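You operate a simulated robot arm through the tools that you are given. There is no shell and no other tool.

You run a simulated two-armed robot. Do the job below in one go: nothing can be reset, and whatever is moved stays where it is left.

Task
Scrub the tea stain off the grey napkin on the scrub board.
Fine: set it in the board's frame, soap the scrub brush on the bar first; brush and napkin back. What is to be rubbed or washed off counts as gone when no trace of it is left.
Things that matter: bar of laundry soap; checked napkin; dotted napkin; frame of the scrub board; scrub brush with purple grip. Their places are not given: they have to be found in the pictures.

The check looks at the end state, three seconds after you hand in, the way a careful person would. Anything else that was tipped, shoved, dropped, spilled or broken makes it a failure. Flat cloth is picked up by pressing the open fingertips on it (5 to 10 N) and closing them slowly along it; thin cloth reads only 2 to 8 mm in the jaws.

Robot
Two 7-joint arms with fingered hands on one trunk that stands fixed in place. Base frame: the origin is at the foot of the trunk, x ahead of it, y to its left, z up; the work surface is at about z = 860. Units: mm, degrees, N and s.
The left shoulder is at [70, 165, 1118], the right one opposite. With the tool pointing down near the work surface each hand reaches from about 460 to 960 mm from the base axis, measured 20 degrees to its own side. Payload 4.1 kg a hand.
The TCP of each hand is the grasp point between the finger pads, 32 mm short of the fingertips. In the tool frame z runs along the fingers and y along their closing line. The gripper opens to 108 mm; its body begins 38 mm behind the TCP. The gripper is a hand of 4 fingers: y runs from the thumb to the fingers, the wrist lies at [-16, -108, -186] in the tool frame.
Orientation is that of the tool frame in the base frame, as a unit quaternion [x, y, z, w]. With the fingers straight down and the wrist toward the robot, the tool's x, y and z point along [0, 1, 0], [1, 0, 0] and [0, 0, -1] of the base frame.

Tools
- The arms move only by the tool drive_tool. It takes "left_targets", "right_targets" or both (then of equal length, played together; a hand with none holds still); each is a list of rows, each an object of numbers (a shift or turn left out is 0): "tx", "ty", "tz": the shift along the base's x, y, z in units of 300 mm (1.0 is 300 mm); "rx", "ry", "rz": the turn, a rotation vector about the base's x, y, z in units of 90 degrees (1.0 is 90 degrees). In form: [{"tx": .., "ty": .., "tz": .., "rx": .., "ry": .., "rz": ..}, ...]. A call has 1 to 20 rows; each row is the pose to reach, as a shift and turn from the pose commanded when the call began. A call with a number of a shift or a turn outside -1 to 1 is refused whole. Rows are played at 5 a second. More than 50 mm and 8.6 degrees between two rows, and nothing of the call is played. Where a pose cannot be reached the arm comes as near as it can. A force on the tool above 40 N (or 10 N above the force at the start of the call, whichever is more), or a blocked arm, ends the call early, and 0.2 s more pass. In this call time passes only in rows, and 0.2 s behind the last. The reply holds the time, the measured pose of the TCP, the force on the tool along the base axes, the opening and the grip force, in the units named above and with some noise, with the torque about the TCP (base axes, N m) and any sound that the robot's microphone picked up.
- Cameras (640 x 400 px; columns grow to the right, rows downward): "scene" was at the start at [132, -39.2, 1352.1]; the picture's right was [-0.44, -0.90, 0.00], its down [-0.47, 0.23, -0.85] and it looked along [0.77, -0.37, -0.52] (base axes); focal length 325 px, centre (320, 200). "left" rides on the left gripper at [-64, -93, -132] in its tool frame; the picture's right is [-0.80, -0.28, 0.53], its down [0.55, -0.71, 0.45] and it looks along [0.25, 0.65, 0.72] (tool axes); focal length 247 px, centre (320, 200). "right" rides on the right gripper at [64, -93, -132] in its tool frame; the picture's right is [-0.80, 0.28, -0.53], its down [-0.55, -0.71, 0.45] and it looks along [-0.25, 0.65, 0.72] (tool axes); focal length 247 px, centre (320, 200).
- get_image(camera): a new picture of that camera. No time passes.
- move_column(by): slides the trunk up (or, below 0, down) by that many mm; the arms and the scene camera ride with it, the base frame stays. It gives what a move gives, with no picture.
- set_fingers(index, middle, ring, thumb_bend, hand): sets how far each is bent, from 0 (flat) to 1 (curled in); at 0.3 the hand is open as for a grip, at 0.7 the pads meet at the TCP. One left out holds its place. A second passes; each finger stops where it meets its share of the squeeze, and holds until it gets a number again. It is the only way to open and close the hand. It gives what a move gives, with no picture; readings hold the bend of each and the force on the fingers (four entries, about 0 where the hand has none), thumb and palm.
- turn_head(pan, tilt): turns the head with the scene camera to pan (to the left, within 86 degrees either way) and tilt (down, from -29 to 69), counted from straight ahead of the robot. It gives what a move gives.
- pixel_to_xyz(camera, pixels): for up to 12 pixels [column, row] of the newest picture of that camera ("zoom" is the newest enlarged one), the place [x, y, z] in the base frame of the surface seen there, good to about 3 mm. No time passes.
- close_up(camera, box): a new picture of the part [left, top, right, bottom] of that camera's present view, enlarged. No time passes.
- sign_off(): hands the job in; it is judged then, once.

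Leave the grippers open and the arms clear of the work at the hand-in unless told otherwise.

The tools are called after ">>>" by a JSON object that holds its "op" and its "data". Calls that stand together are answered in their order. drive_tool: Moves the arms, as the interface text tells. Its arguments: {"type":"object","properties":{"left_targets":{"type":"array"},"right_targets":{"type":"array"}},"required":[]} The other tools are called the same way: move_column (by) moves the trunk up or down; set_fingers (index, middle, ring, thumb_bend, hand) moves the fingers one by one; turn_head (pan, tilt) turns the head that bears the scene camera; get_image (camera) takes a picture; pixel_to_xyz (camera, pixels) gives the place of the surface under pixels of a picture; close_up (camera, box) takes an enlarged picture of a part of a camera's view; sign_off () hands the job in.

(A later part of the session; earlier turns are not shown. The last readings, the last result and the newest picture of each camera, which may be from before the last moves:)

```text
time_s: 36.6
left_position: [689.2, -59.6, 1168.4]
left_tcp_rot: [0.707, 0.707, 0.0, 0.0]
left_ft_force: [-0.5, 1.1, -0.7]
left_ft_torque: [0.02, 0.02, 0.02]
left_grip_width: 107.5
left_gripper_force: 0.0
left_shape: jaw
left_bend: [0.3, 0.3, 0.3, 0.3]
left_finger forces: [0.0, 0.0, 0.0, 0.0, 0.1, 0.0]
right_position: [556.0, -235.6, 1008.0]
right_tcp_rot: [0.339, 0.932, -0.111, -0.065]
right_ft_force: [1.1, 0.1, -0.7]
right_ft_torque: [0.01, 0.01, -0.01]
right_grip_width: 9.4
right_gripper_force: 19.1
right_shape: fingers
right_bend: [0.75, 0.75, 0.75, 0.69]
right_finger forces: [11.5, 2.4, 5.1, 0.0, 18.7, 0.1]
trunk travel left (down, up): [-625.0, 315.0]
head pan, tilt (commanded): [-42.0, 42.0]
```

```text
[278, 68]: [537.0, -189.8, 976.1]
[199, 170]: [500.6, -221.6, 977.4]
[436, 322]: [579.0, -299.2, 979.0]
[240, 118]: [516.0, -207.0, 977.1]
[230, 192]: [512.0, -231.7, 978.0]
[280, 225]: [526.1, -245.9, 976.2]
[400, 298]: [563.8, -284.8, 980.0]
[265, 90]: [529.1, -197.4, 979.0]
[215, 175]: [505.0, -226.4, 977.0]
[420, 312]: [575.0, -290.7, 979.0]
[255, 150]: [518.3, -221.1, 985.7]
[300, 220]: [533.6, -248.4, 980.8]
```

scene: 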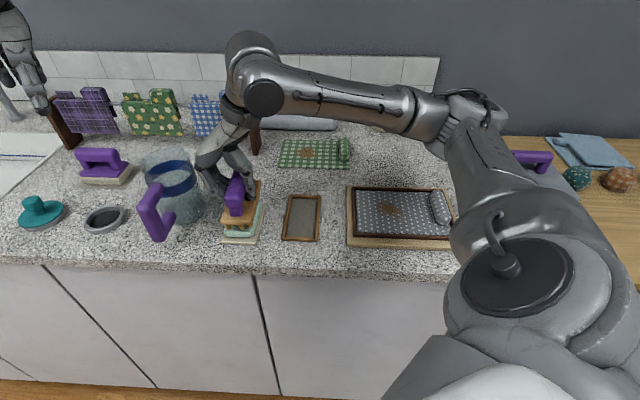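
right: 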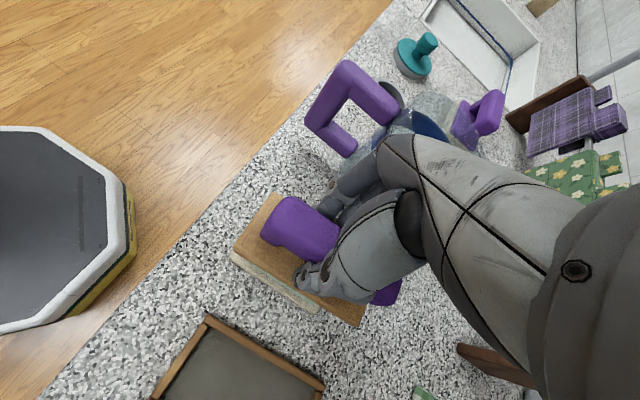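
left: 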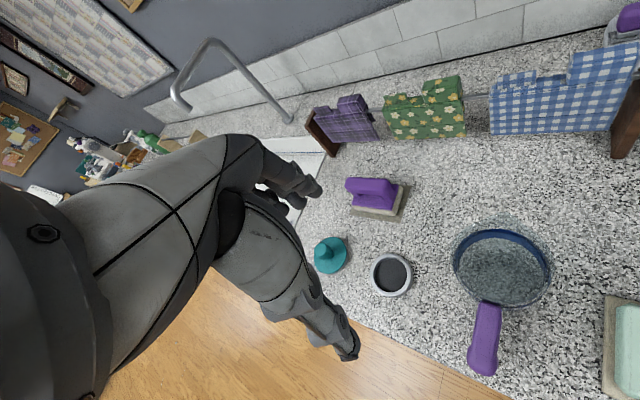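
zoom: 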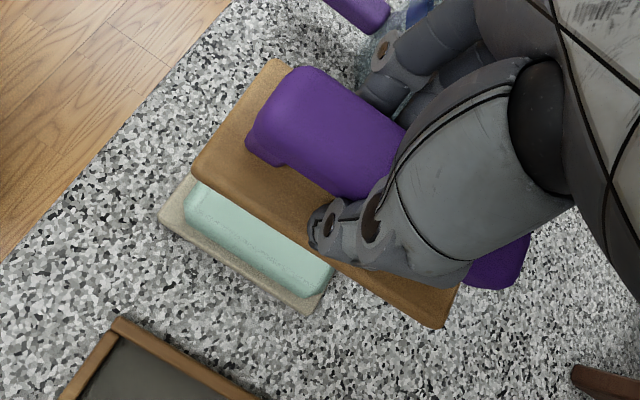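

The brush is level now, within about 1–2°, and its bottom is about 55 mm below the TCP. I'll tighten the grip a bit for scrubbing and check its attitude again.

>>> {"op": "set_fingers", "data": {"hand": "right", "index": 0.8, "middle": 0.82, "ring": 0.8, "thumb_bend": 0.8}}

>>> {"op": "close_up", "data": {"camera": "right", "box": [180, 160, 420, 360]}}

>>> {"op": "pixel_to_xyz", "data": {"camera": "zoom", "pixels": [[278, 68], [199, 170], [436, 322], [240, 118], [230, 192], [280, 225], [400, 298], [265, 90], [215, 175], [420, 312], [255, 150], [300, 220]]}}

>>> {"op": "close_up", "data": {"camera": "scene", "box": [340, 170, 480, 260]}}

>>> {"op": "pixel_to_xyz", "data": {"camera": "zoom", "pixels": [[170, 155], [210, 145], [260, 185], [290, 180], [225, 170], [175, 185], [230, 195], [430, 170], [420, 130], [470, 220], [100, 100], [100, 260]]}}

```text
time_s: 37.6
left_position: [688.4, -59.4, 1169.0]
left_tcp_rot: [0.708, 0.707, 0.0, 0.0]
left_ft_force: [0.8, 0.0, -0.2]
left_ft_torque: [0.0, -0.01, 0.02]
left_grip_width: 107.9
left_gripper_force: 0.1
left_shape: jaw
left_bend: [0.3, 0.3, 0.3, 0.3]
left_finger forces: [0.0, 0.0, 0.1, 0.1, 0.0, 0.0]
right_position: [553.8, -235.6, 1008.9]
right_tcp_rot: [0.339, 0.932, -0.11, -0.064]
right_ft_force: [0.3, 0.3, -0.2]
right_ft_torque: [0.0, 0.02, -0.01]
right_grip_width: 7.1
right_gripper_force: 33.5
right_shape: fingers
right_bend: [0.79, 0.77, 0.77, 0.71]
right_finger forces: [12.8, 9.1, 8.8, 0.0, 36.9, 0.1]
trunk travel left (down, up): [-625.0, 315.0]
head pan, tilt (commanded): [-42.0, 42.0]
```

```text
2.00 times, centred on (300, 260) of right
```

zoom: 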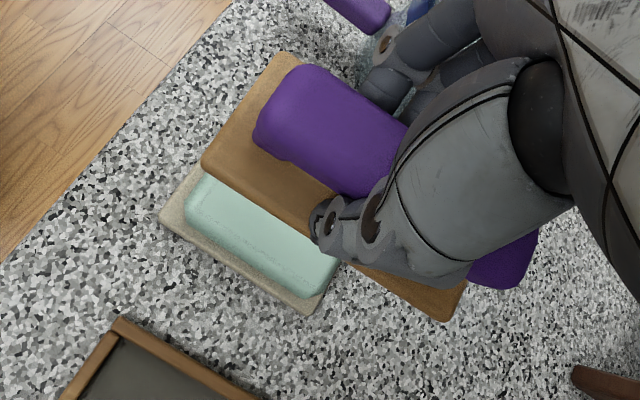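

```text
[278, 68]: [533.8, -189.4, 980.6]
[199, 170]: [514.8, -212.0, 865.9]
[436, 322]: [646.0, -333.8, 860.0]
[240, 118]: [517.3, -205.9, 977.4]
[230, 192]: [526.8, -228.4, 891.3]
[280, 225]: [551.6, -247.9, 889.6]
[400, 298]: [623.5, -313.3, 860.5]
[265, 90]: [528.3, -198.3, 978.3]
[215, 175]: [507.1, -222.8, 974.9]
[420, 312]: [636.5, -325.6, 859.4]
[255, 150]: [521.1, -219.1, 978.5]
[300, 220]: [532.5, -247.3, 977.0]
```

```text
4.44 times, centred on (410, 215) of scene
```

zoom: 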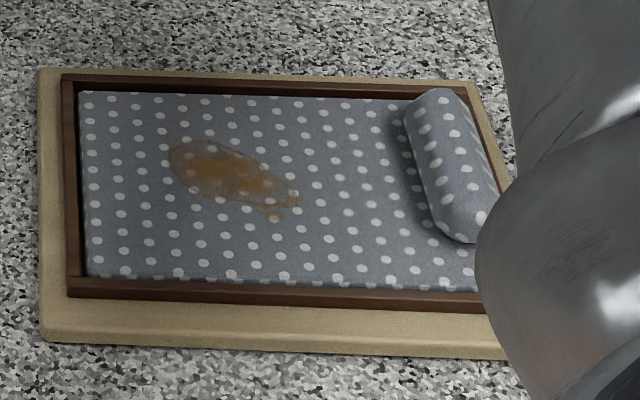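

```text
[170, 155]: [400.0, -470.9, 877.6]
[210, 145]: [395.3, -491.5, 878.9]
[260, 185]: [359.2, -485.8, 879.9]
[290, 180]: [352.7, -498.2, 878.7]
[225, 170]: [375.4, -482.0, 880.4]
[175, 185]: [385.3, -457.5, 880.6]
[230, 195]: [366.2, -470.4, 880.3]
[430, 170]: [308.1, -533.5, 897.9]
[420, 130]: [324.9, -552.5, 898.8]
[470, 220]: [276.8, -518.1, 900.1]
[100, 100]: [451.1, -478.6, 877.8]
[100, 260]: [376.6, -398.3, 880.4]
```

The stain spans about s 48–107, t 586–629 in the frame. The grip is now 33 N. I'll re-query the block corners at their new pixels.

>>> {"op": "close_up", "data": {"camera": "right", "box": [180, 160, 420, 360]}}

>>> {"op": "pixel_to_xyz", "data": {"camera": "zoom", "pixels": [[288, 57], [207, 164], [443, 312], [250, 108], [250, 190], [300, 220], [400, 285], [230, 135], [220, 165], [430, 305], [265, 150], [465, 285]]}}

>>> {"op": "close_up", "data": {"camera": "scene", "box": [210, 140, 290, 220]}}

>>> {"op": "pixel_to_xyz", "data": {"camera": "zoom", "pixels": [[115, 290], [265, 300], [325, 110], [190, 300], [120, 320], [260, 330], [150, 325], [215, 330], [300, 180], [190, 120], [180, 215], [140, 240]]}}

```text
2.00 times, centred on (300, 260) of right
```

zoom: 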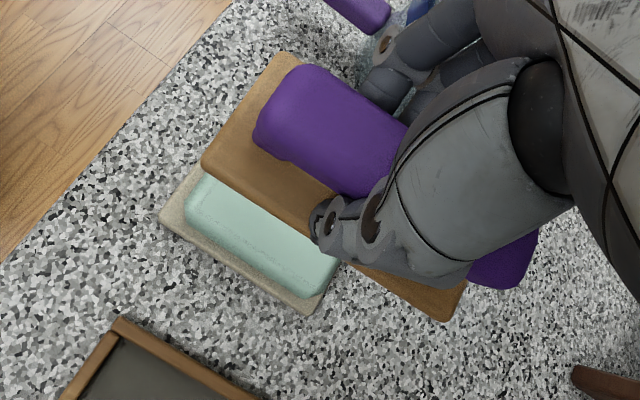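

```text
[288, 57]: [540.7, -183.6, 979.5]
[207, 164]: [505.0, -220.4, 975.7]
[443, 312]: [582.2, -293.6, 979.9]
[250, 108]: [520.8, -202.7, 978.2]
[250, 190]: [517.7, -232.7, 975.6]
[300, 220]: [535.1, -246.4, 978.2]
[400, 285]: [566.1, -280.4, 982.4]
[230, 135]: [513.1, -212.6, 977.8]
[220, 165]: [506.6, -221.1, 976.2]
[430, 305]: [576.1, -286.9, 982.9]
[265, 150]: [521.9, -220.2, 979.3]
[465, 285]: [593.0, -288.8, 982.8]
```

```text
5.00 times, centred on (250, 180) of scene
```

zoom: 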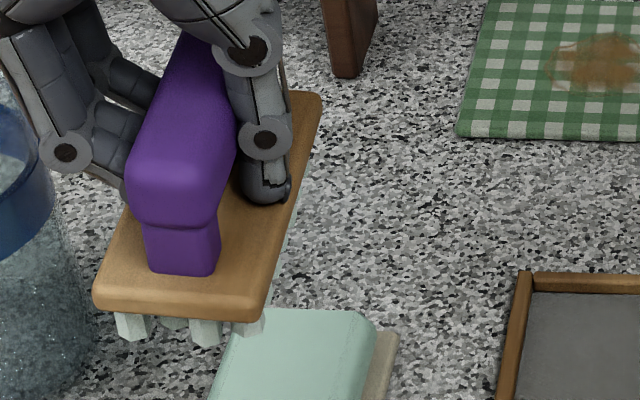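

```text
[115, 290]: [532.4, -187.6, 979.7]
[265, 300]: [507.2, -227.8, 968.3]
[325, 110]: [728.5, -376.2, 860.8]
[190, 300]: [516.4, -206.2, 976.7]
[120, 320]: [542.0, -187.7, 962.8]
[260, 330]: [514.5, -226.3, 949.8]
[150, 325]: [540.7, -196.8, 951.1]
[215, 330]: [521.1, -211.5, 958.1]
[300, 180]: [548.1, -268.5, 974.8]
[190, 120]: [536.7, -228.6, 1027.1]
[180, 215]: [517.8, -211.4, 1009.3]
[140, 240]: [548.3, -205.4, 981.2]
```

Only small residuals remain (roll -4°, pitch 2°). I'll trim those while carrying the brush over the stain at about s 77, t 600, and stop above it.

>>> {"op": "drive_tool", "data": {"right_targets": [{"tx": -0.03, "ty": -0.04, "tz": 0.02, "rx": -0.004, "ry": 0.016, "rz": -0.004}, {"tx": -0.1, "ty": -0.126, "tz": 0.03, "rx": -0.0125, "ry": 0.05, "rz": -0.013}, {"tx": -0.18, "ty": -0.227, "tz": 0.03, "rx": -0.0125, "ry": 0.05, "rz": -0.013}, {"tx": -0.26, "ty": -0.328, "tz": 0.03, "rx": -0.0125, "ry": 0.05, "rz": -0.013}, {"tx": -0.34, "ty": -0.429, "tz": 0.03, "rx": -0.0125, "ry": 0.05, "rz": -0.013}, {"tx": -0.42, "ty": -0.53, "tz": 0.03, "rx": -0.0125, "ry": 0.05, "rz": -0.013}, {"tx": -0.5, "ty": -0.631, "tz": 0.02, "rx": -0.0125, "ry": 0.05, "rz": -0.013}, {"tx": -0.57, "ty": -0.719, "tz": 0.0, "rx": -0.0125, "ry": 0.05, "rz": -0.013}, {"tx": -0.615, "ty": -0.776, "tz": -0.05, "rx": -0.0125, "ry": 0.05, "rz": -0.013}, {"tx": -0.631, "ty": -0.796, "tz": -0.12, "rx": -0.0125, "ry": 0.05, "rz": -0.013}, {"tx": -0.631, "ty": -0.796, "tz": -0.2, "rx": -0.0125, "ry": 0.05, "rz": -0.013}, {"tx": -0.631, "ty": -0.796, "tz": -0.2, "rx": -0.0125, "ry": 0.05, "rz": -0.013}]}}

>>> {"op": "get_image", "data": {"camera": "scene"}}

>>> {"op": "close_up", "data": {"camera": "scene", "box": [330, 120, 490, 260]}}

>>> {"op": "get_image", "data": {"camera": "right"}}

```text
time_s: 40.2
left_position: [689.9, -57.7, 1169.7]
left_tcp_rot: [0.708, 0.706, 0.0, 0.0]
left_ft_force: [0.5, 0.7, -0.5]
left_ft_torque: [-0.01, -0.01, -0.02]
left_grip_width: 107.5
left_gripper_force: 0.0
left_shape: jaw
left_bend: [0.3, 0.3, 0.3, 0.3]
left_finger forces: [0.1, 0.0, 0.1, 0.1, 0.0, 0.1]
right_position: [365.5, -475.4, 951.3]
right_tcp_rot: [0.345, 0.924, -0.132, -0.098]
right_ft_force: [-0.8, 0.3, -0.8]
right_ft_torque: [0.0, -0.02, 0.01]
right_grip_width: 6.7
right_gripper_force: 34.5
right_shape: fingers
right_bend: [0.79, 0.78, 0.77, 0.72]
right_finger forces: [12.3, 8.7, 8.9, 0.1, 39.3, 0.0]
trunk travel left (down, up): [-625.0, 315.0]
head pan, tilt (commanded): [-42.0, 42.0]
```

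```text
taken
```

scene: 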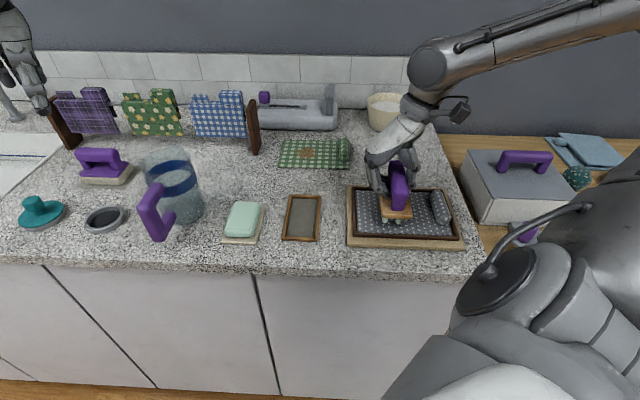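

```text
2.86 times, centred on (410, 190) of scene
```

zoom: 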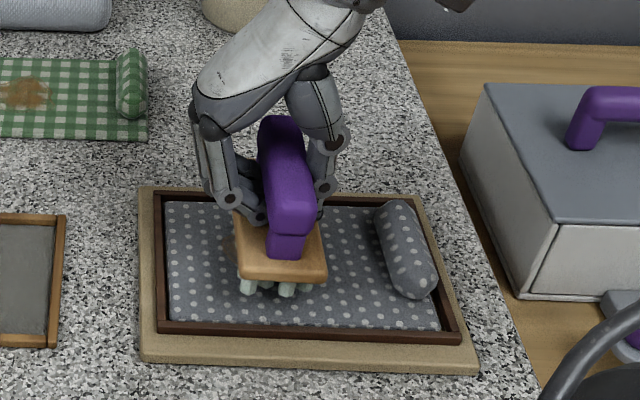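

```text
taken
```

right: 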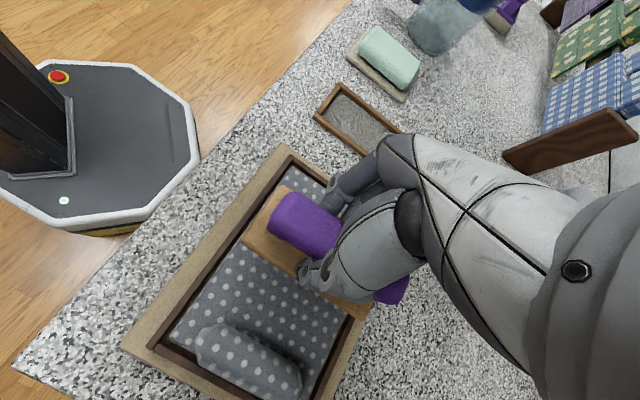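

The brush is above the stain. I'll check the block position over the frame before touching down.

>>> {"op": "pixel_to_xyz", "data": {"camera": "right", "pixels": [[280, 189], [245, 238], [363, 315], [262, 213], [270, 255], [290, 270], [340, 300], [255, 240], [300, 175], [172, 343], [200, 300], [235, 270]]}}

>>> {"op": "pixel_to_xyz", "data": {"camera": "zoom", "pixels": [[242, 270], [322, 275], [237, 230], [322, 235], [246, 290], [288, 293], [310, 285], [180, 220], [290, 220], [280, 150], [170, 315], [430, 325]]}}

```text
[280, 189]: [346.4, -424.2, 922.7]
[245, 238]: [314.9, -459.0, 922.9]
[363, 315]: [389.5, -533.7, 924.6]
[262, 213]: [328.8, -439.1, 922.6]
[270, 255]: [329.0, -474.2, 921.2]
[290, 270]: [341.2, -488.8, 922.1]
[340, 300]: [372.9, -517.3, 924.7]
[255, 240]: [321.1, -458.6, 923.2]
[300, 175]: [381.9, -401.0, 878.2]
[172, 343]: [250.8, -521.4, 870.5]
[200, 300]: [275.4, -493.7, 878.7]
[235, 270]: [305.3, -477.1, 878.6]
```

```text
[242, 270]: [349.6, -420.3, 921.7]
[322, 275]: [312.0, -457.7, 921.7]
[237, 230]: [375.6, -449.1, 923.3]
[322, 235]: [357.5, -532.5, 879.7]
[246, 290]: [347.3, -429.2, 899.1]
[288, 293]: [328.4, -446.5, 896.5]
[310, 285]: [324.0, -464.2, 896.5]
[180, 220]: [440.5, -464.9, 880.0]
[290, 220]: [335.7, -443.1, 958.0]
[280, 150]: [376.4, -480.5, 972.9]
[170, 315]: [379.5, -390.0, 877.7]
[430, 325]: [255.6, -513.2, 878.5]
```

The brush is level and centred at s≈78, t≈599, inside the frame with about 10 mm to each bar. I'll lower to first contact.

>>> {"op": "drive_tool", "data": {"right_targets": [{"tz": -0.025}, {"tz": -0.045}, {"tz": -0.053}, {"tz": -0.058}, {"tz": -0.062}]}}

```text
time_s: 41.4
left_position: [686.8, -58.3, 1169.9]
left_tcp_rot: [0.707, 0.707, 0.0, 0.001]
left_ft_force: [-0.2, -0.2, 0.2]
left_ft_torque: [-0.01, 0.02, -0.01]
left_grip_width: 107.5
left_gripper_force: 0.1
left_shape: jaw
left_bend: [0.3, 0.3, 0.3, 0.3]
left_finger forces: [0.1, 0.0, 0.0, 0.0, 0.0, 0.1]
right_position: [365.1, -473.8, 934.9]
right_tcp_rot: [0.346, 0.924, -0.134, -0.094]
right_ft_force: [-0.7, 1.1, 21.8]
right_ft_torque: [-0.12, 0.66, -0.02]
right_grip_width: 6.2
right_gripper_force: 41.2
right_shape: fingers
right_bend: [0.79, 0.78, 0.77, 0.73]
right_finger forces: [9.8, 8.2, 9.3, 0.0, 55.7, 0.0]
trunk travel left (down, up): [-625.0, 315.0]
head pan, tilt (commanded): [-42.0, 42.0]
stopped in row 5 (right hand): the force on the tool passed its limit at 42 N (the readings are from after the stop); the commanded pose is now the measured one
```

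That pressed too hard (42 N), and the move stopped at 22 N. I'll ease up to a lighter pressure and look.

>>> {"op": "drive_tool", "data": {"right_targets": [{"tz": 0.004}, {"tz": 0.006}]}}

>>> {"op": "close_up", "data": {"camera": "scene", "box": [330, 120, 490, 260]}}

```text
time_s: 42.0
left_position: [688.1, -58.1, 1169.2]
left_tcp_rot: [0.707, 0.707, -0.001, 0.0]
left_ft_force: [-0.3, 0.9, 0.6]
left_ft_torque: [0.01, 0.0, -0.01]
left_grip_width: 107.7
left_gripper_force: 0.0
left_shape: jaw
left_bend: [0.3, 0.3, 0.3, 0.3]
left_finger forces: [0.0, 0.1, 0.0, 0.1, 0.0, 0.1]
right_position: [365.4, -474.0, 932.8]
right_tcp_rot: [0.346, 0.924, -0.132, -0.095]
right_ft_force: [-0.2, 2.3, 13.2]
right_ft_torque: [0.04, 0.45, -0.05]
right_grip_width: 6.1
right_gripper_force: 37.6
right_shape: fingers
right_bend: [0.79, 0.78, 0.77, 0.73]
right_finger forces: [10.5, 8.4, 9.0, 0.0, 47.9, 0.0]
trunk travel left (down, up): [-625.0, 315.0]
head pan, tilt (commanded): [-42.0, 42.0]
```

```text
2.86 times, centred on (410, 190) of scene
```

zoom: 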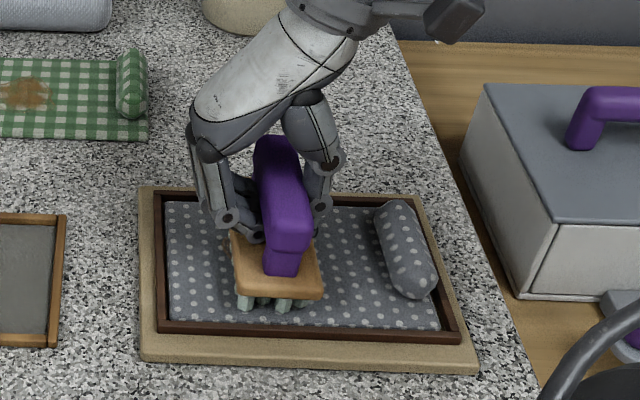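

It is now at 13 N. I'll do the first short cross strokes, about ±15 mm along the long side, with slightly less pressure, and then inspect.

>>> {"op": "drive_tool", "data": {"right_targets": [{"tx": -0.0165, "ty": -0.0165, "tz": 0.0015}, {"tx": -0.033, "ty": -0.033, "tz": 0.0015}, {"tx": -0.0165, "ty": -0.0165, "tz": 0.0015}, {"tz": 0.0015}, {"tx": 0.0165, "ty": 0.0165, "tz": 0.0015}, {"tx": 0.033, "ty": 0.033, "tz": 0.0015}, {"tx": 0.0165, "ty": 0.0165, "tz": 0.0015}, {"tz": 0.0015}]}}

>>> {"op": "close_up", "data": {"camera": "scene", "box": [330, 120, 490, 260]}}

```text
time_s: 43.8
left_position: [687.7, -58.9, 1170.0]
left_tcp_rot: [0.707, 0.707, 0.0, -0.001]
left_ft_force: [-0.7, -0.7, -0.1]
left_ft_torque: [0.0, -0.03, 0.02]
left_grip_width: 107.7
left_gripper_force: 0.0
left_shape: jaw
left_bend: [0.3, 0.3, 0.3, 0.3]
left_finger forces: [0.0, 0.0, 0.0, 0.1, 0.1, 0.0]
right_position: [366.5, -475.0, 935.1]
right_tcp_rot: [0.345, 0.924, -0.132, -0.095]
right_ft_force: [4.6, 3.8, 10.8]
right_ft_torque: [0.13, 0.11, -0.06]
right_grip_width: 4.5
right_gripper_force: 40.3
right_shape: fingers
right_bend: [0.79, 0.78, 0.78, 0.74]
right_finger forces: [12.2, 9.2, 9.0, 0.1, 49.3, 0.0]
trunk travel left (down, up): [-625.0, 315.0]
head pan, tilt (commanded): [-42.0, 42.0]
```

```text
2.86 times, centred on (410, 190) of scene
```

zoom: 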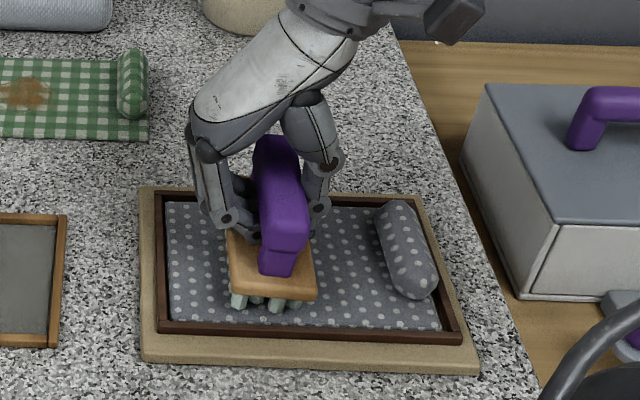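

The scrubbing works and the napkin stays put. I'll continue with longer strokes (±28 mm) across the stain.

>>> {"op": "drive_tool", "data": {"right_targets": [{"tx": 0.024, "ty": 0.024}, {"tx": 0.047, "ty": 0.047}, {"tx": 0.066, "ty": 0.066}, {"tx": 0.047, "ty": 0.047}, {"tx": 0.024, "ty": 0.024}, {"tx": 0, "ty": 0}, {"tx": -0.024, "ty": -0.024}, {"tx": -0.047, "ty": -0.047}, {"tx": -0.066, "ty": -0.066}, {"tx": -0.035, "ty": -0.035}, {"tx": 0, "ty": 0}, {"tx": 0.035, "ty": 0.035}, {"tx": 0.066, "ty": 0.066}, {"tx": 0.035, "ty": 0.035}, {"tx": 0, "ty": 0}, {"tx": -0.035, "ty": -0.035}, {"tx": -0.066, "ty": -0.066}, {"tx": -0.035, "ty": -0.035}, {"tx": 0, "ty": 0}, {"tz": 0.01}]}}

>>> {"op": "close_up", "data": {"camera": "scene", "box": [330, 120, 490, 260]}}

```text
time_s: 48.0
left_position: [689.3, -59.1, 1169.3]
left_tcp_rot: [0.707, 0.707, 0.0, 0.0]
left_ft_force: [-1.4, 0.1, -0.4]
left_ft_torque: [0.01, 0.01, -0.02]
left_grip_width: 107.5
left_gripper_force: 0.0
left_shape: jaw
left_bend: [0.3, 0.3, 0.3, 0.3]
left_finger forces: [0.0, 0.1, 0.0, 0.0, 0.1, 0.0]
right_position: [365.1, -476.0, 935.9]
right_tcp_rot: [0.346, 0.924, -0.133, -0.096]
right_ft_force: [-0.8, -0.9, -1.4]
right_ft_torque: [0.01, -0.03, -0.01]
right_grip_width: 3.9
right_gripper_force: 43.2
right_shape: fingers
right_bend: [0.79, 0.78, 0.77, 0.74]
right_finger forces: [14.4, 13.2, 10.8, 0.0, 46.7, 0.0]
trunk travel left (down, up): [-625.0, 315.0]
head pan, tilt (commanded): [-42.0, 42.0]
```

```text
2.86 times, centred on (410, 190) of scene
```

zoom: 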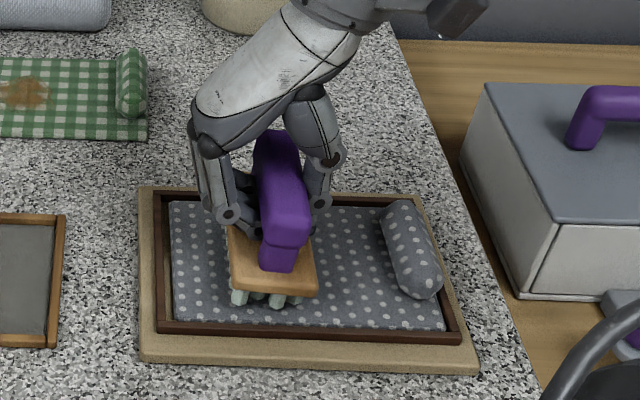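

I'll lift the brush and move it aside to see what is left of the stain.

>>> {"op": "drive_tool", "data": {"right_targets": [{"tz": 0.05}, {"tz": 0.12}, {"tz": 0.2, "tx": 0.05, "ty": 0.05}, {"tz": 0.25, "tx": 0.14, "ty": 0.14}, {"tz": 0.25, "tx": 0.25, "ty": 0.25}, {"tz": 0.25, "tx": 0.25, "ty": 0.25}]}}

>>> {"op": "close_up", "data": {"camera": "scene", "box": [340, 150, 480, 260]}}

>>> {"op": "get_image", "data": {"camera": "right"}}

```text
time_s: 49.4
left_position: [687.6, -57.7, 1171.0]
left_tcp_rot: [0.707, 0.707, 0.001, 0.001]
left_ft_force: [0.5, -0.5, 0.2]
left_ft_torque: [0.01, -0.01, 0.03]
left_grip_width: 107.5
left_gripper_force: 0.0
left_shape: jaw
left_bend: [0.3, 0.3, 0.3, 0.3]
left_finger forces: [0.1, 0.0, 0.0, 0.0, 0.0, 0.0]
right_position: [443.5, -399.4, 1008.6]
right_tcp_rot: [0.347, 0.924, -0.132, -0.094]
right_ft_force: [-0.7, -0.5, -1.0]
right_ft_torque: [0.01, 0.0, 0.02]
right_grip_width: 3.7
right_gripper_force: 41.3
right_shape: fingers
right_bend: [0.79, 0.78, 0.77, 0.74]
right_finger forces: [14.4, 12.9, 10.2, 0.0, 46.0, 0.0]
trunk travel left (down, up): [-625.0, 315.0]
head pan, tilt (commanded): [-42.0, 42.0]
```

```text
3.64 times, centred on (410, 205) of scene
```

zoom: 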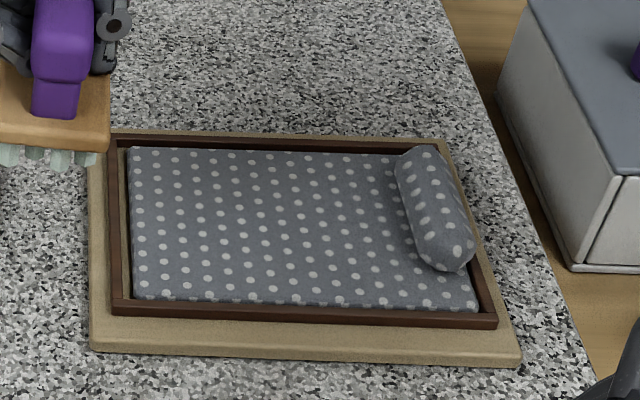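

```text
taken
```

right: 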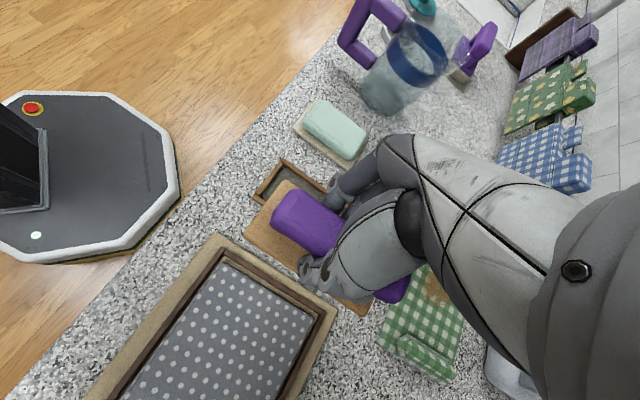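

The stain looks gone. I'll zoom in harder for any faint traces.

>>> {"op": "close_up", "data": {"camera": "scene", "box": [362, 188, 432, 234]}}

>>> {"op": "close_up", "data": {"camera": "right", "box": [120, 240, 340, 400]}}

```text
8.70 times, centred on (397, 211) of scene
```

zoom: 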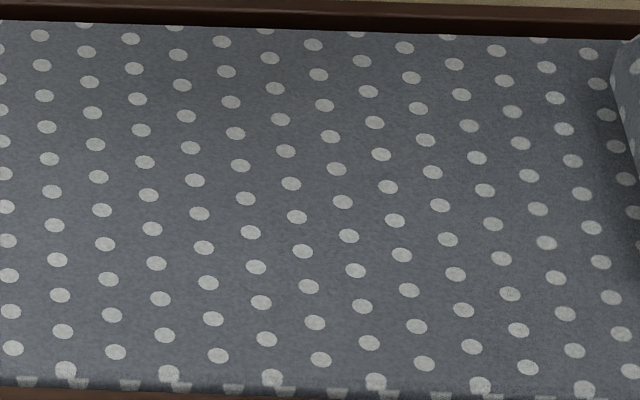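

```text
2.50 times, centred on (230, 320) of right
```

zoom: 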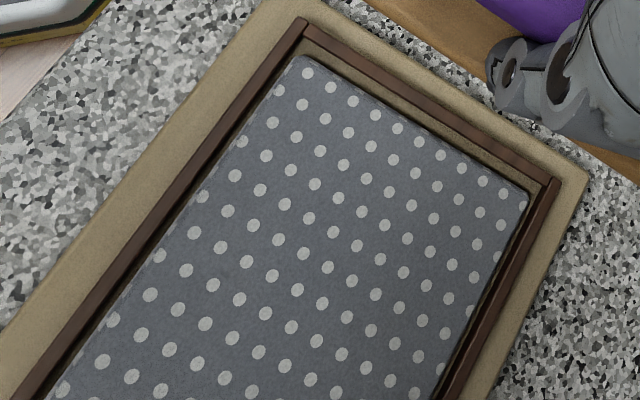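

No trace is left. Next the brush goes back to its stand, so I'll measure the empty stand and the brush's position in the hand precisely.

>>> {"op": "close_up", "data": {"camera": "scene", "box": [270, 180, 335, 250]}}

>>> {"op": "pixel_to_xyz", "data": {"camera": "zoom", "pixels": [[145, 320], [335, 325], [350, 100], [200, 90], [170, 300], [315, 305], [325, 120], [220, 120], [240, 320], [160, 200], [345, 200], [260, 200]]}}

>>> {"op": "close_up", "data": {"camera": "right", "box": [200, 150, 420, 330]}}

```text
5.71 times, centred on (302, 215) of scene
```

zoom: 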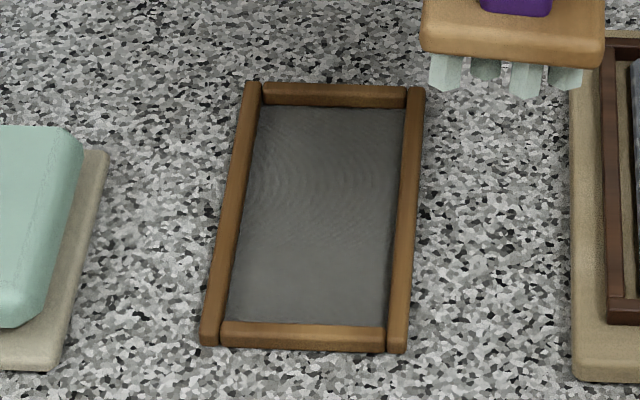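

```text
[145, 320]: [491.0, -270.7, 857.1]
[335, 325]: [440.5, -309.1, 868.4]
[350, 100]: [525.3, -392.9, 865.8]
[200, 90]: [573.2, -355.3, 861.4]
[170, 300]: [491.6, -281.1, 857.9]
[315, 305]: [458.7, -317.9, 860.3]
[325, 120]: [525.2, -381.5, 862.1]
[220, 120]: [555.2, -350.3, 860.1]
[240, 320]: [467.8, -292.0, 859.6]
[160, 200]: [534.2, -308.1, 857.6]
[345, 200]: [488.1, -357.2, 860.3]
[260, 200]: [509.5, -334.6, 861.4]
```

```text
2.22 times, centred on (310, 240) of right
```

zoom: 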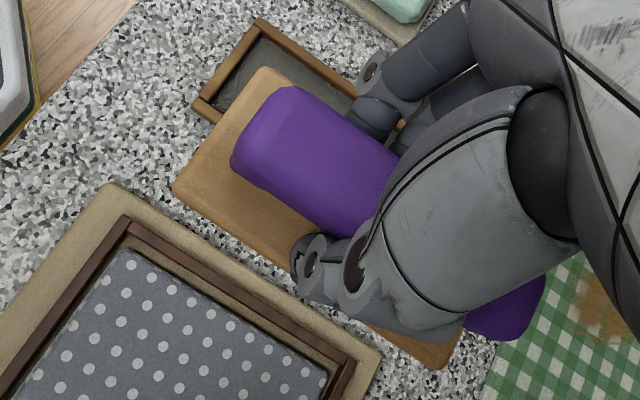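

>>> {"op": "pixel_to_xyz", "data": {"camera": "zoom", "pixels": [[267, 73], [180, 187], [440, 362], [225, 125], [250, 235], [420, 350], [215, 200], [400, 340], [260, 20], [197, 105], [228, 62], [340, 85]]}}

>>> {"op": "close_up", "data": {"camera": "scene", "box": [270, 180, 335, 250]}}

>>> {"op": "pixel_to_xyz", "data": {"camera": "zoom", "pixels": [[208, 338], [400, 344], [418, 92], [251, 86], [232, 318], [382, 322], [402, 112], [264, 112], [300, 335], [220, 220], [405, 220], [335, 95]]}}

```text
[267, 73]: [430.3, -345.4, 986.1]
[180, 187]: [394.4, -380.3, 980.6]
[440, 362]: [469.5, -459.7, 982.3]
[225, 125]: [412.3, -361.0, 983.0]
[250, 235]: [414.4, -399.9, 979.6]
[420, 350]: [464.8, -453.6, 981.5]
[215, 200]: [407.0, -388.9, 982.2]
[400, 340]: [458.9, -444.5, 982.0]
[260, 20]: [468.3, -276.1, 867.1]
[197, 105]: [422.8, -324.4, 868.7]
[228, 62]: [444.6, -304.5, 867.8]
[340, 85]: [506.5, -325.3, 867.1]
```

```text
5.71 times, centred on (302, 215) of scene
```

zoom: 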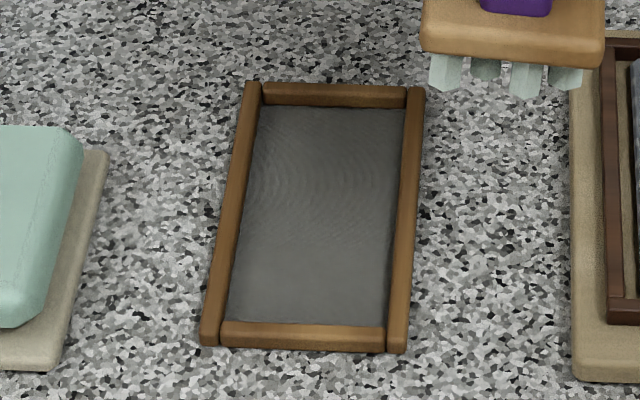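

```text
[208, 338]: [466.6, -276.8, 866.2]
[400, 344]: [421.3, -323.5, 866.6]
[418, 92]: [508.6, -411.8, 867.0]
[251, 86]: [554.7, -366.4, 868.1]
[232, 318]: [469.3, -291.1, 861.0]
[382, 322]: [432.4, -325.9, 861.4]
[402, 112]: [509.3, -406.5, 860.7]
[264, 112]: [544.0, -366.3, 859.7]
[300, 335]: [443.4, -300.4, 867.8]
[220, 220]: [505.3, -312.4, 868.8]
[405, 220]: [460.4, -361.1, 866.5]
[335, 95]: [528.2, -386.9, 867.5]
```

The stand's centre is at s≈-100.5, t≈587. The brush's centre is now at s≈-33, t≈603, rolled about 6°. I'll level it and move it over the stand, then re-check.

>>> {"op": "drive_tool", "data": {"right_targets": [{"tx": 0.02, "ty": 0.03, "rx": -0.0157, "ry": 0.0157, "rz": 0.0044}, {"tx": 0.06, "ty": 0.09, "rx": -0.0314, "ry": 0.0314, "rz": 0.0089}, {"tx": 0.1, "ty": 0.16, "rx": -0.0471, "ry": 0.0471, "rz": 0.0133}, {"tx": 0.127, "ty": 0.1997, "rx": -0.0471, "ry": 0.0471, "rz": 0.0133}, {"tx": 0.127, "ty": 0.1997, "tz": -0.08, "rx": -0.0471, "ry": 0.0471, "rz": 0.0133}, {"tx": 0.127, "ty": 0.1997, "tz": -0.12, "rx": -0.0471, "ry": 0.0471, "rz": 0.0133}, {"tx": 0.127, "ty": 0.1997, "tz": -0.12, "rx": -0.0471, "ry": 0.0471, "rz": 0.0133}]}}

>>> {"op": "close_up", "data": {"camera": "right", "box": [200, 150, 420, 330]}}

>>> {"op": "pixel_to_xyz", "data": {"camera": "zoom", "pixels": [[267, 73], [180, 187], [440, 362], [225, 125], [250, 235], [420, 350], [215, 200], [400, 340], [300, 265], [200, 180], [255, 90], [230, 200]]}}

>>> {"op": "close_up", "data": {"camera": "scene", "box": [250, 140, 350, 250]}}

```text
time_s: 51.0
left_position: [690.1, -58.6, 1170.6]
left_tcp_rot: [0.707, 0.707, -0.001, 0.001]
left_ft_force: [0.0, 0.2, -0.6]
left_ft_torque: [0.0, -0.01, -0.01]
left_grip_width: 107.6
left_gripper_force: 0.0
left_shape: jaw
left_bend: [0.3, 0.3, 0.3, 0.3]
left_finger forces: [0.1, 0.0, 0.0, 0.0, 0.1, 0.1]
right_position: [480.1, -339.1, 973.7]
right_tcp_rot: [0.334, 0.918, -0.18, -0.115]
right_ft_force: [0.0, -1.0, -1.4]
right_ft_torque: [-0.02, -0.02, -0.02]
right_grip_width: 3.7
right_gripper_force: 41.6
right_shape: fingers
right_bend: [0.79, 0.78, 0.77, 0.74]
right_finger forces: [14.4, 12.5, 10.0, 0.1, 46.0, 0.1]
trunk travel left (down, up): [-625.0, 315.0]
head pan, tilt (commanded): [-42.0, 42.0]
```

```text
2.22 times, centred on (310, 240) of right
```

zoom: 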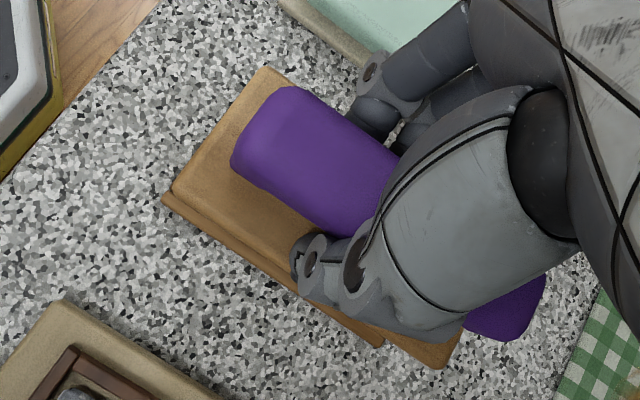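

```text
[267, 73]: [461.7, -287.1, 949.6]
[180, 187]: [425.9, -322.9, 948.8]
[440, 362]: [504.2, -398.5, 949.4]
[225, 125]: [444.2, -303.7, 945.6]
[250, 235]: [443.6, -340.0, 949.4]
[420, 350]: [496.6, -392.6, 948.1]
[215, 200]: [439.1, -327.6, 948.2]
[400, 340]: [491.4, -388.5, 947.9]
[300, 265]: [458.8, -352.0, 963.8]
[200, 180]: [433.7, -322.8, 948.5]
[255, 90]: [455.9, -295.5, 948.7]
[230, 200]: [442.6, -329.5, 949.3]
```

```text
3.64 times, centred on (300, 195) of scene
```

zoom: 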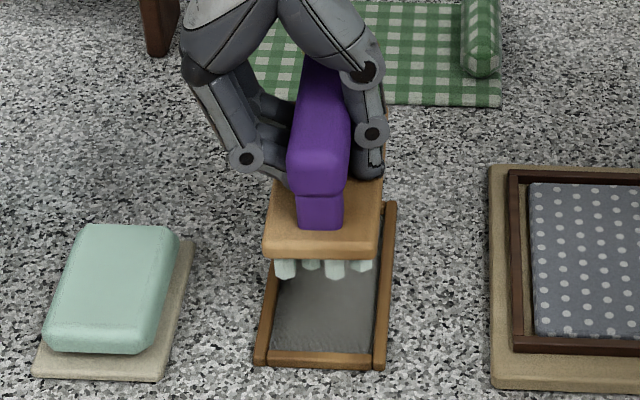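

The brush is level and square, needing only 3–4 mm in depth. I'll trim and lower most of the way, then check the alignment.

>>> {"op": "drive_tool", "data": {"right_targets": [{"tx": 0.0113, "ty": -0.0047, "tz": -0.03}, {"tx": 0.0113, "ty": -0.0047, "tz": -0.07}, {"tx": 0.0113, "ty": -0.0047, "tz": -0.11}, {"tx": 0.0113, "ty": -0.0047, "tz": -0.14}, {"tx": 0.0113, "ty": -0.0047, "tz": -0.155}, {"tx": 0.0113, "ty": -0.0047, "tz": -0.155}]}}

>>> {"op": "close_up", "data": {"camera": "scene", "box": [260, 160, 340, 250]}}

>>> {"op": "close_up", "data": {"camera": "right", "box": [200, 150, 420, 330]}}

```text
time_s: 52.4
left_position: [688.9, -58.9, 1169.4]
left_tcp_rot: [0.707, 0.707, 0.0, 0.001]
left_ft_force: [-0.2, -0.5, -0.1]
left_ft_torque: [-0.03, -0.02, 0.02]
left_grip_width: 107.7
left_gripper_force: 0.0
left_shape: jaw
left_bend: [0.3, 0.3, 0.3, 0.3]
left_finger forces: [0.1, 0.0, 0.0, 0.0, 0.1, 0.1]
right_position: [483.5, -340.4, 928.2]
right_tcp_rot: [0.333, 0.918, -0.18, -0.114]
right_ft_force: [0.3, 0.4, -1.4]
right_ft_torque: [0.02, 0.0, -0.01]
right_grip_width: 3.5
right_gripper_force: 41.5
right_shape: fingers
right_bend: [0.79, 0.78, 0.77, 0.74]
right_finger forces: [14.6, 12.5, 9.9, 0.1, 46.0, 0.0]
trunk travel left (down, up): [-625.0, 315.0]
head pan, tilt (commanded): [-42.0, 42.0]
```

```text
4.44 times, centred on (300, 205) of scene
```

zoom: 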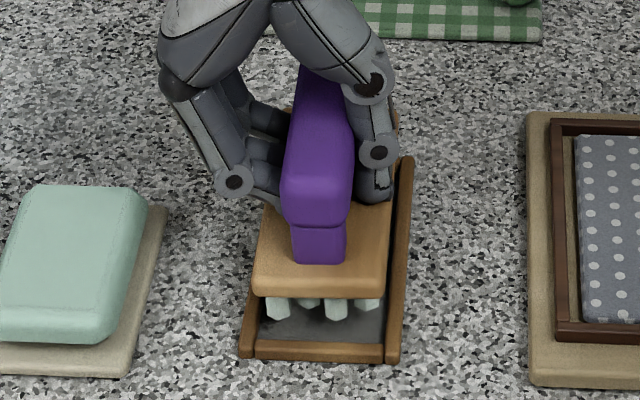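

```text
2.22 times, centred on (310, 240) of right
```

zoom: 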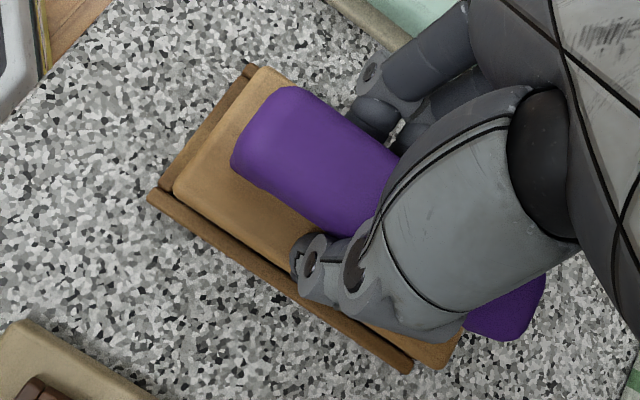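

The alignment looks good. I'll verify the numbers before the final lowering.

>>> {"op": "pixel_to_xyz", "data": {"camera": "zoom", "pixels": [[267, 73], [180, 187], [440, 362], [225, 125], [250, 235], [420, 350], [157, 195], [400, 360], [252, 72], [200, 140], [280, 285], [230, 200]]}}

```text
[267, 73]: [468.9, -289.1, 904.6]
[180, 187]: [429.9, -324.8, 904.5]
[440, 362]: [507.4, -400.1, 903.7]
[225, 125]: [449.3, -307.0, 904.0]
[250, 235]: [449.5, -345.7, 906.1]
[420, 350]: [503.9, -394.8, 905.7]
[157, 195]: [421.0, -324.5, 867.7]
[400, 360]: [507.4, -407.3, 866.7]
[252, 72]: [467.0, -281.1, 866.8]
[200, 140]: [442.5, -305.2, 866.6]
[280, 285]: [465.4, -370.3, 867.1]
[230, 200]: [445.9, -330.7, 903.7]
```

The block centre is within 1 mm of the stand's. I'll lower the last ~15 mm gently.

>>> {"op": "drive_tool", "data": {"right_targets": [{"tz": -0.02}, {"tz": -0.035}, {"tz": -0.042}, {"tz": -0.046}]}}

>>> {"op": "close_up", "data": {"camera": "scene", "box": [260, 160, 340, 250]}}

```text
time_s: 53.4
left_position: [689.0, -59.1, 1168.7]
left_tcp_rot: [0.707, 0.707, 0.001, 0.001]
left_ft_force: [0.8, -0.1, 0.2]
left_ft_torque: [0.0, 0.0, -0.01]
left_grip_width: 107.8
left_gripper_force: 0.0
left_shape: jaw
left_bend: [0.3, 0.3, 0.3, 0.3]
left_finger forces: [0.0, 0.1, 0.1, 0.0, 0.0, 0.1]
right_position: [482.4, -341.2, 914.3]
right_tcp_rot: [0.334, 0.918, -0.181, -0.116]
right_ft_force: [0.0, -0.3, -0.8]
right_ft_torque: [0.02, 0.01, 0.01]
right_grip_width: 3.8
right_gripper_force: 40.9
right_shape: fingers
right_bend: [0.79, 0.78, 0.77, 0.74]
right_finger forces: [14.6, 12.4, 9.8, 0.0, 46.1, 0.0]
trunk travel left (down, up): [-625.0, 315.0]
head pan, tilt (commanded): [-42.0, 42.0]
```

```text
4.44 times, centred on (300, 205) of scene
```

zoom: 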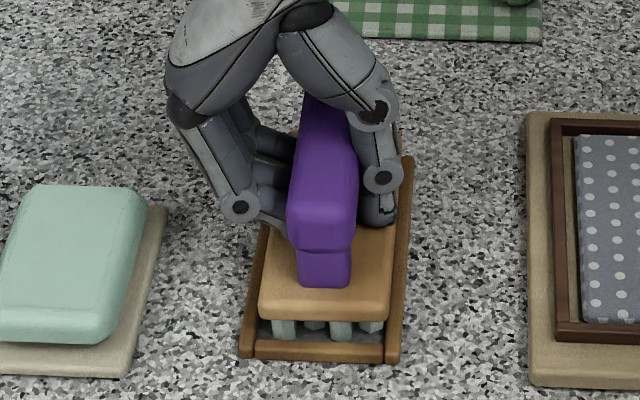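

>>> {"op": "drive_tool", "data": {"right_targets": [{"tz": -0.004}, {"tz": -0.007}]}}

```text
time_s: 54.0
left_position: [688.2, -58.8, 1169.7]
left_tcp_rot: [0.708, 0.707, 0.0, 0.0]
left_ft_force: [0.5, 0.3, 0.3]
left_ft_torque: [0.03, -0.02, -0.03]
left_grip_width: 107.4
left_gripper_force: 0.1
left_shape: jaw
left_bend: [0.3, 0.3, 0.3, 0.3]
left_finger forces: [0.0, 0.0, 0.0, 0.0, 0.1, 0.1]
right_position: [482.7, -341.7, 912.4]
right_tcp_rot: [0.334, 0.918, -0.18, -0.115]
right_ft_force: [-0.9, -0.2, 4.9]
right_ft_torque: [0.19, 0.07, 0.04]
right_grip_width: 3.5
right_gripper_force: 42.7
right_shape: fingers
right_bend: [0.79, 0.78, 0.77, 0.74]
right_finger forces: [12.5, 14.6, 10.2, 0.0, 49.0, 0.0]
trunk travel left (down, up): [-625.0, 315.0]
head pan, tilt (commanded): [-42.0, 42.0]
```

It is seated with a light 5 N contact. I'll open the hand gradually, watching that the fingertips don't push on the block.

>>> {"op": "set_fingers", "data": {"hand": "right", "index": 0.7, "middle": 0.7, "ring": 0.7, "thumb_bend": 0.68}}

>>> {"op": "close_up", "data": {"camera": "scene", "box": [260, 160, 340, 250]}}

```text
time_s: 55.0
left_position: [687.9, -58.5, 1171.9]
left_tcp_rot: [0.707, 0.707, -0.001, 0.001]
left_ft_force: [0.4, 0.7, -0.1]
left_ft_torque: [0.03, 0.02, -0.01]
left_grip_width: 107.6
left_gripper_force: 0.0
left_shape: jaw
left_bend: [0.3, 0.3, 0.3, 0.3]
left_finger forces: [0.0, 0.0, 0.1, 0.0, 0.1, 0.0]
right_position: [483.6, -341.5, 914.8]
right_tcp_rot: [0.335, 0.918, -0.181, -0.113]
right_ft_force: [9.1, -2.2, 23.7]
right_ft_torque: [-0.24, -0.97, -0.12]
right_grip_width: 13.3
right_gripper_force: 40.9
right_shape: fingers
right_bend: [0.75, 0.72, 0.72, 0.62]
right_finger forces: [38.5, 16.1, 11.0, 0.1, 17.0, 0.1]
trunk travel left (down, up): [-625.0, 315.0]
head pan, tilt (commanded): [-42.0, 42.0]
```

```text
4.44 times, centred on (300, 205) of scene
```

zoom: 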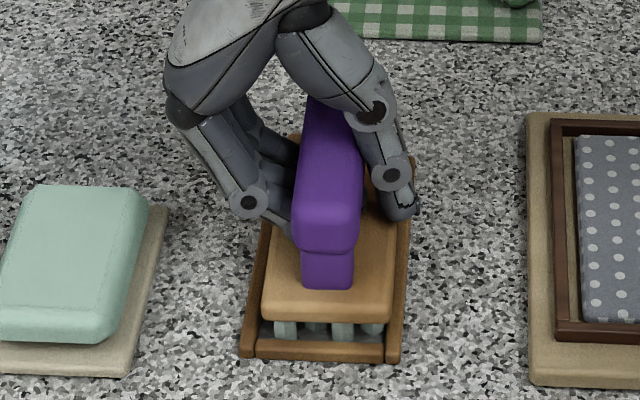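

The fingertips press down on the block (24 N). I'll raise slightly to relieve this and then keep opening.

>>> {"op": "drive_tool", "data": {"right_targets": [{"tz": 0.006}, {"tz": 0.012}]}}

>>> {"op": "close_up", "data": {"camera": "scene", "box": [260, 160, 340, 250]}}

```text
time_s: 55.6
left_position: [689.2, -59.9, 1169.6]
left_tcp_rot: [0.707, 0.707, 0.0, -0.001]
left_ft_force: [-0.7, -0.8, 0.8]
left_ft_torque: [-0.02, 0.0, 0.0]
left_grip_width: 107.6
left_gripper_force: 0.1
left_shape: jaw
left_bend: [0.3, 0.3, 0.3, 0.3]
left_finger forces: [0.1, 0.0, 0.0, 0.1, 0.1, 0.0]
right_position: [482.8, -341.2, 916.0]
right_tcp_rot: [0.334, 0.918, -0.181, -0.116]
right_ft_force: [4.1, -0.4, 3.7]
right_ft_torque: [-0.29, -0.56, -0.23]
right_grip_width: 13.0
right_gripper_force: 36.8
right_shape: fingers
right_bend: [0.74, 0.72, 0.71, 0.62]
right_finger forces: [44.6, 9.4, 7.4, 0.0, 12.8, 0.1]
trunk travel left (down, up): [-625.0, 315.0]
head pan, tilt (commanded): [-42.0, 42.0]
```

```text
4.44 times, centred on (300, 205) of scene
```

zoom: 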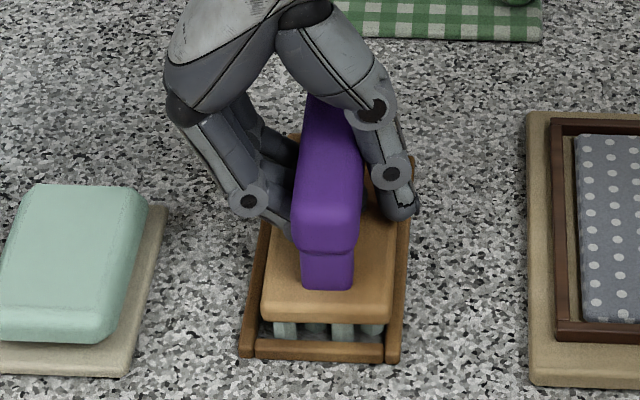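

The index finger reads 45 N while the net force is small, so it's wedged between the bar and the block because the hand is tilted. I'll look closely before doing anything.

>>> {"op": "close_up", "data": {"camera": "scene", "box": [275, 170, 325, 220]}}

>>> {"op": "close_up", "data": {"camera": "right", "box": [230, 150, 420, 320]}}

```text
8.00 times, centred on (300, 195) of scene
```

zoom: 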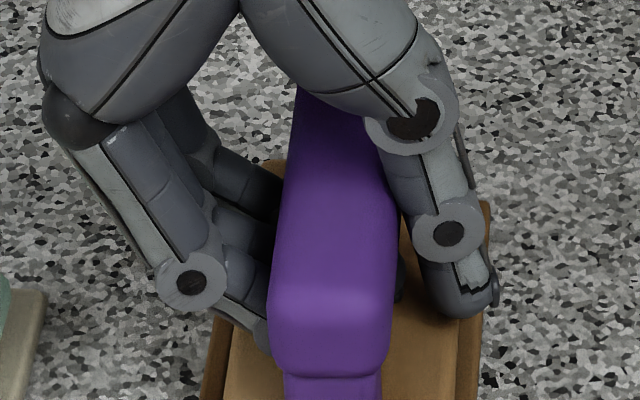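

```text
2.35 times, centred on (325, 235) of right
```

zoom: 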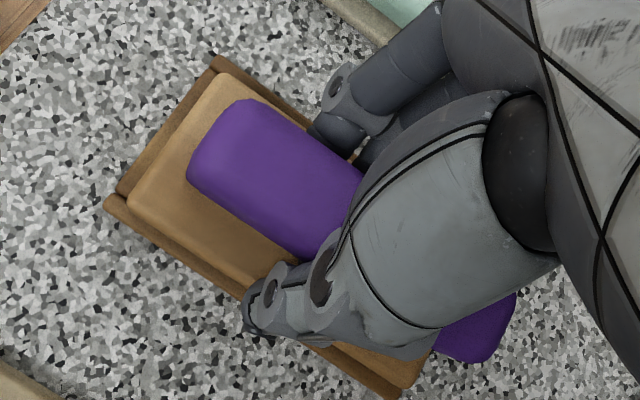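

The fingers are curled through under the bar. I'll first swing the thumb away, then draw the fingers out to the left and up along their own direction.

>>> {"op": "set_fingers", "data": {"hand": "right", "index": 0.74, "middle": 0.72, "ring": 0.72, "thumb_bend": 0.52}}

>>> {"op": "close_up", "data": {"camera": "scene", "box": [260, 160, 340, 250]}}

```text
time_s: 56.6
left_position: [689.9, -59.2, 1169.7]
left_tcp_rot: [0.707, 0.707, 0.0, 0.0]
left_ft_force: [0.7, 0.2, 0.2]
left_ft_torque: [-0.01, -0.05, 0.02]
left_grip_width: 107.9
left_gripper_force: 0.1
left_shape: jaw
left_bend: [0.3, 0.3, 0.3, 0.3]
left_finger forces: [0.0, 0.0, 0.1, 0.0, 0.1, 0.1]
right_position: [482.6, -340.9, 916.1]
right_tcp_rot: [0.335, 0.918, -0.18, -0.115]
right_ft_force: [0.4, 0.8, 1.2]
right_ft_torque: [-0.15, -0.07, -0.08]
right_grip_width: 22.4
right_gripper_force: 12.0
right_shape: fingers
right_bend: [0.74, 0.73, 0.72, 0.51]
right_finger forces: [14.4, 5.8, 0.8, 0.0, 1.6, 0.0]
trunk travel left (down, up): [-625.0, 315.0]
head pan, tilt (commanded): [-42.0, 42.0]
```

```text
4.44 times, centred on (300, 205) of scene
```

zoom: 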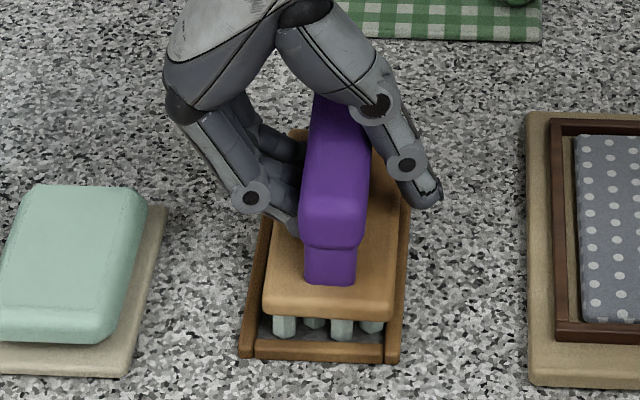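

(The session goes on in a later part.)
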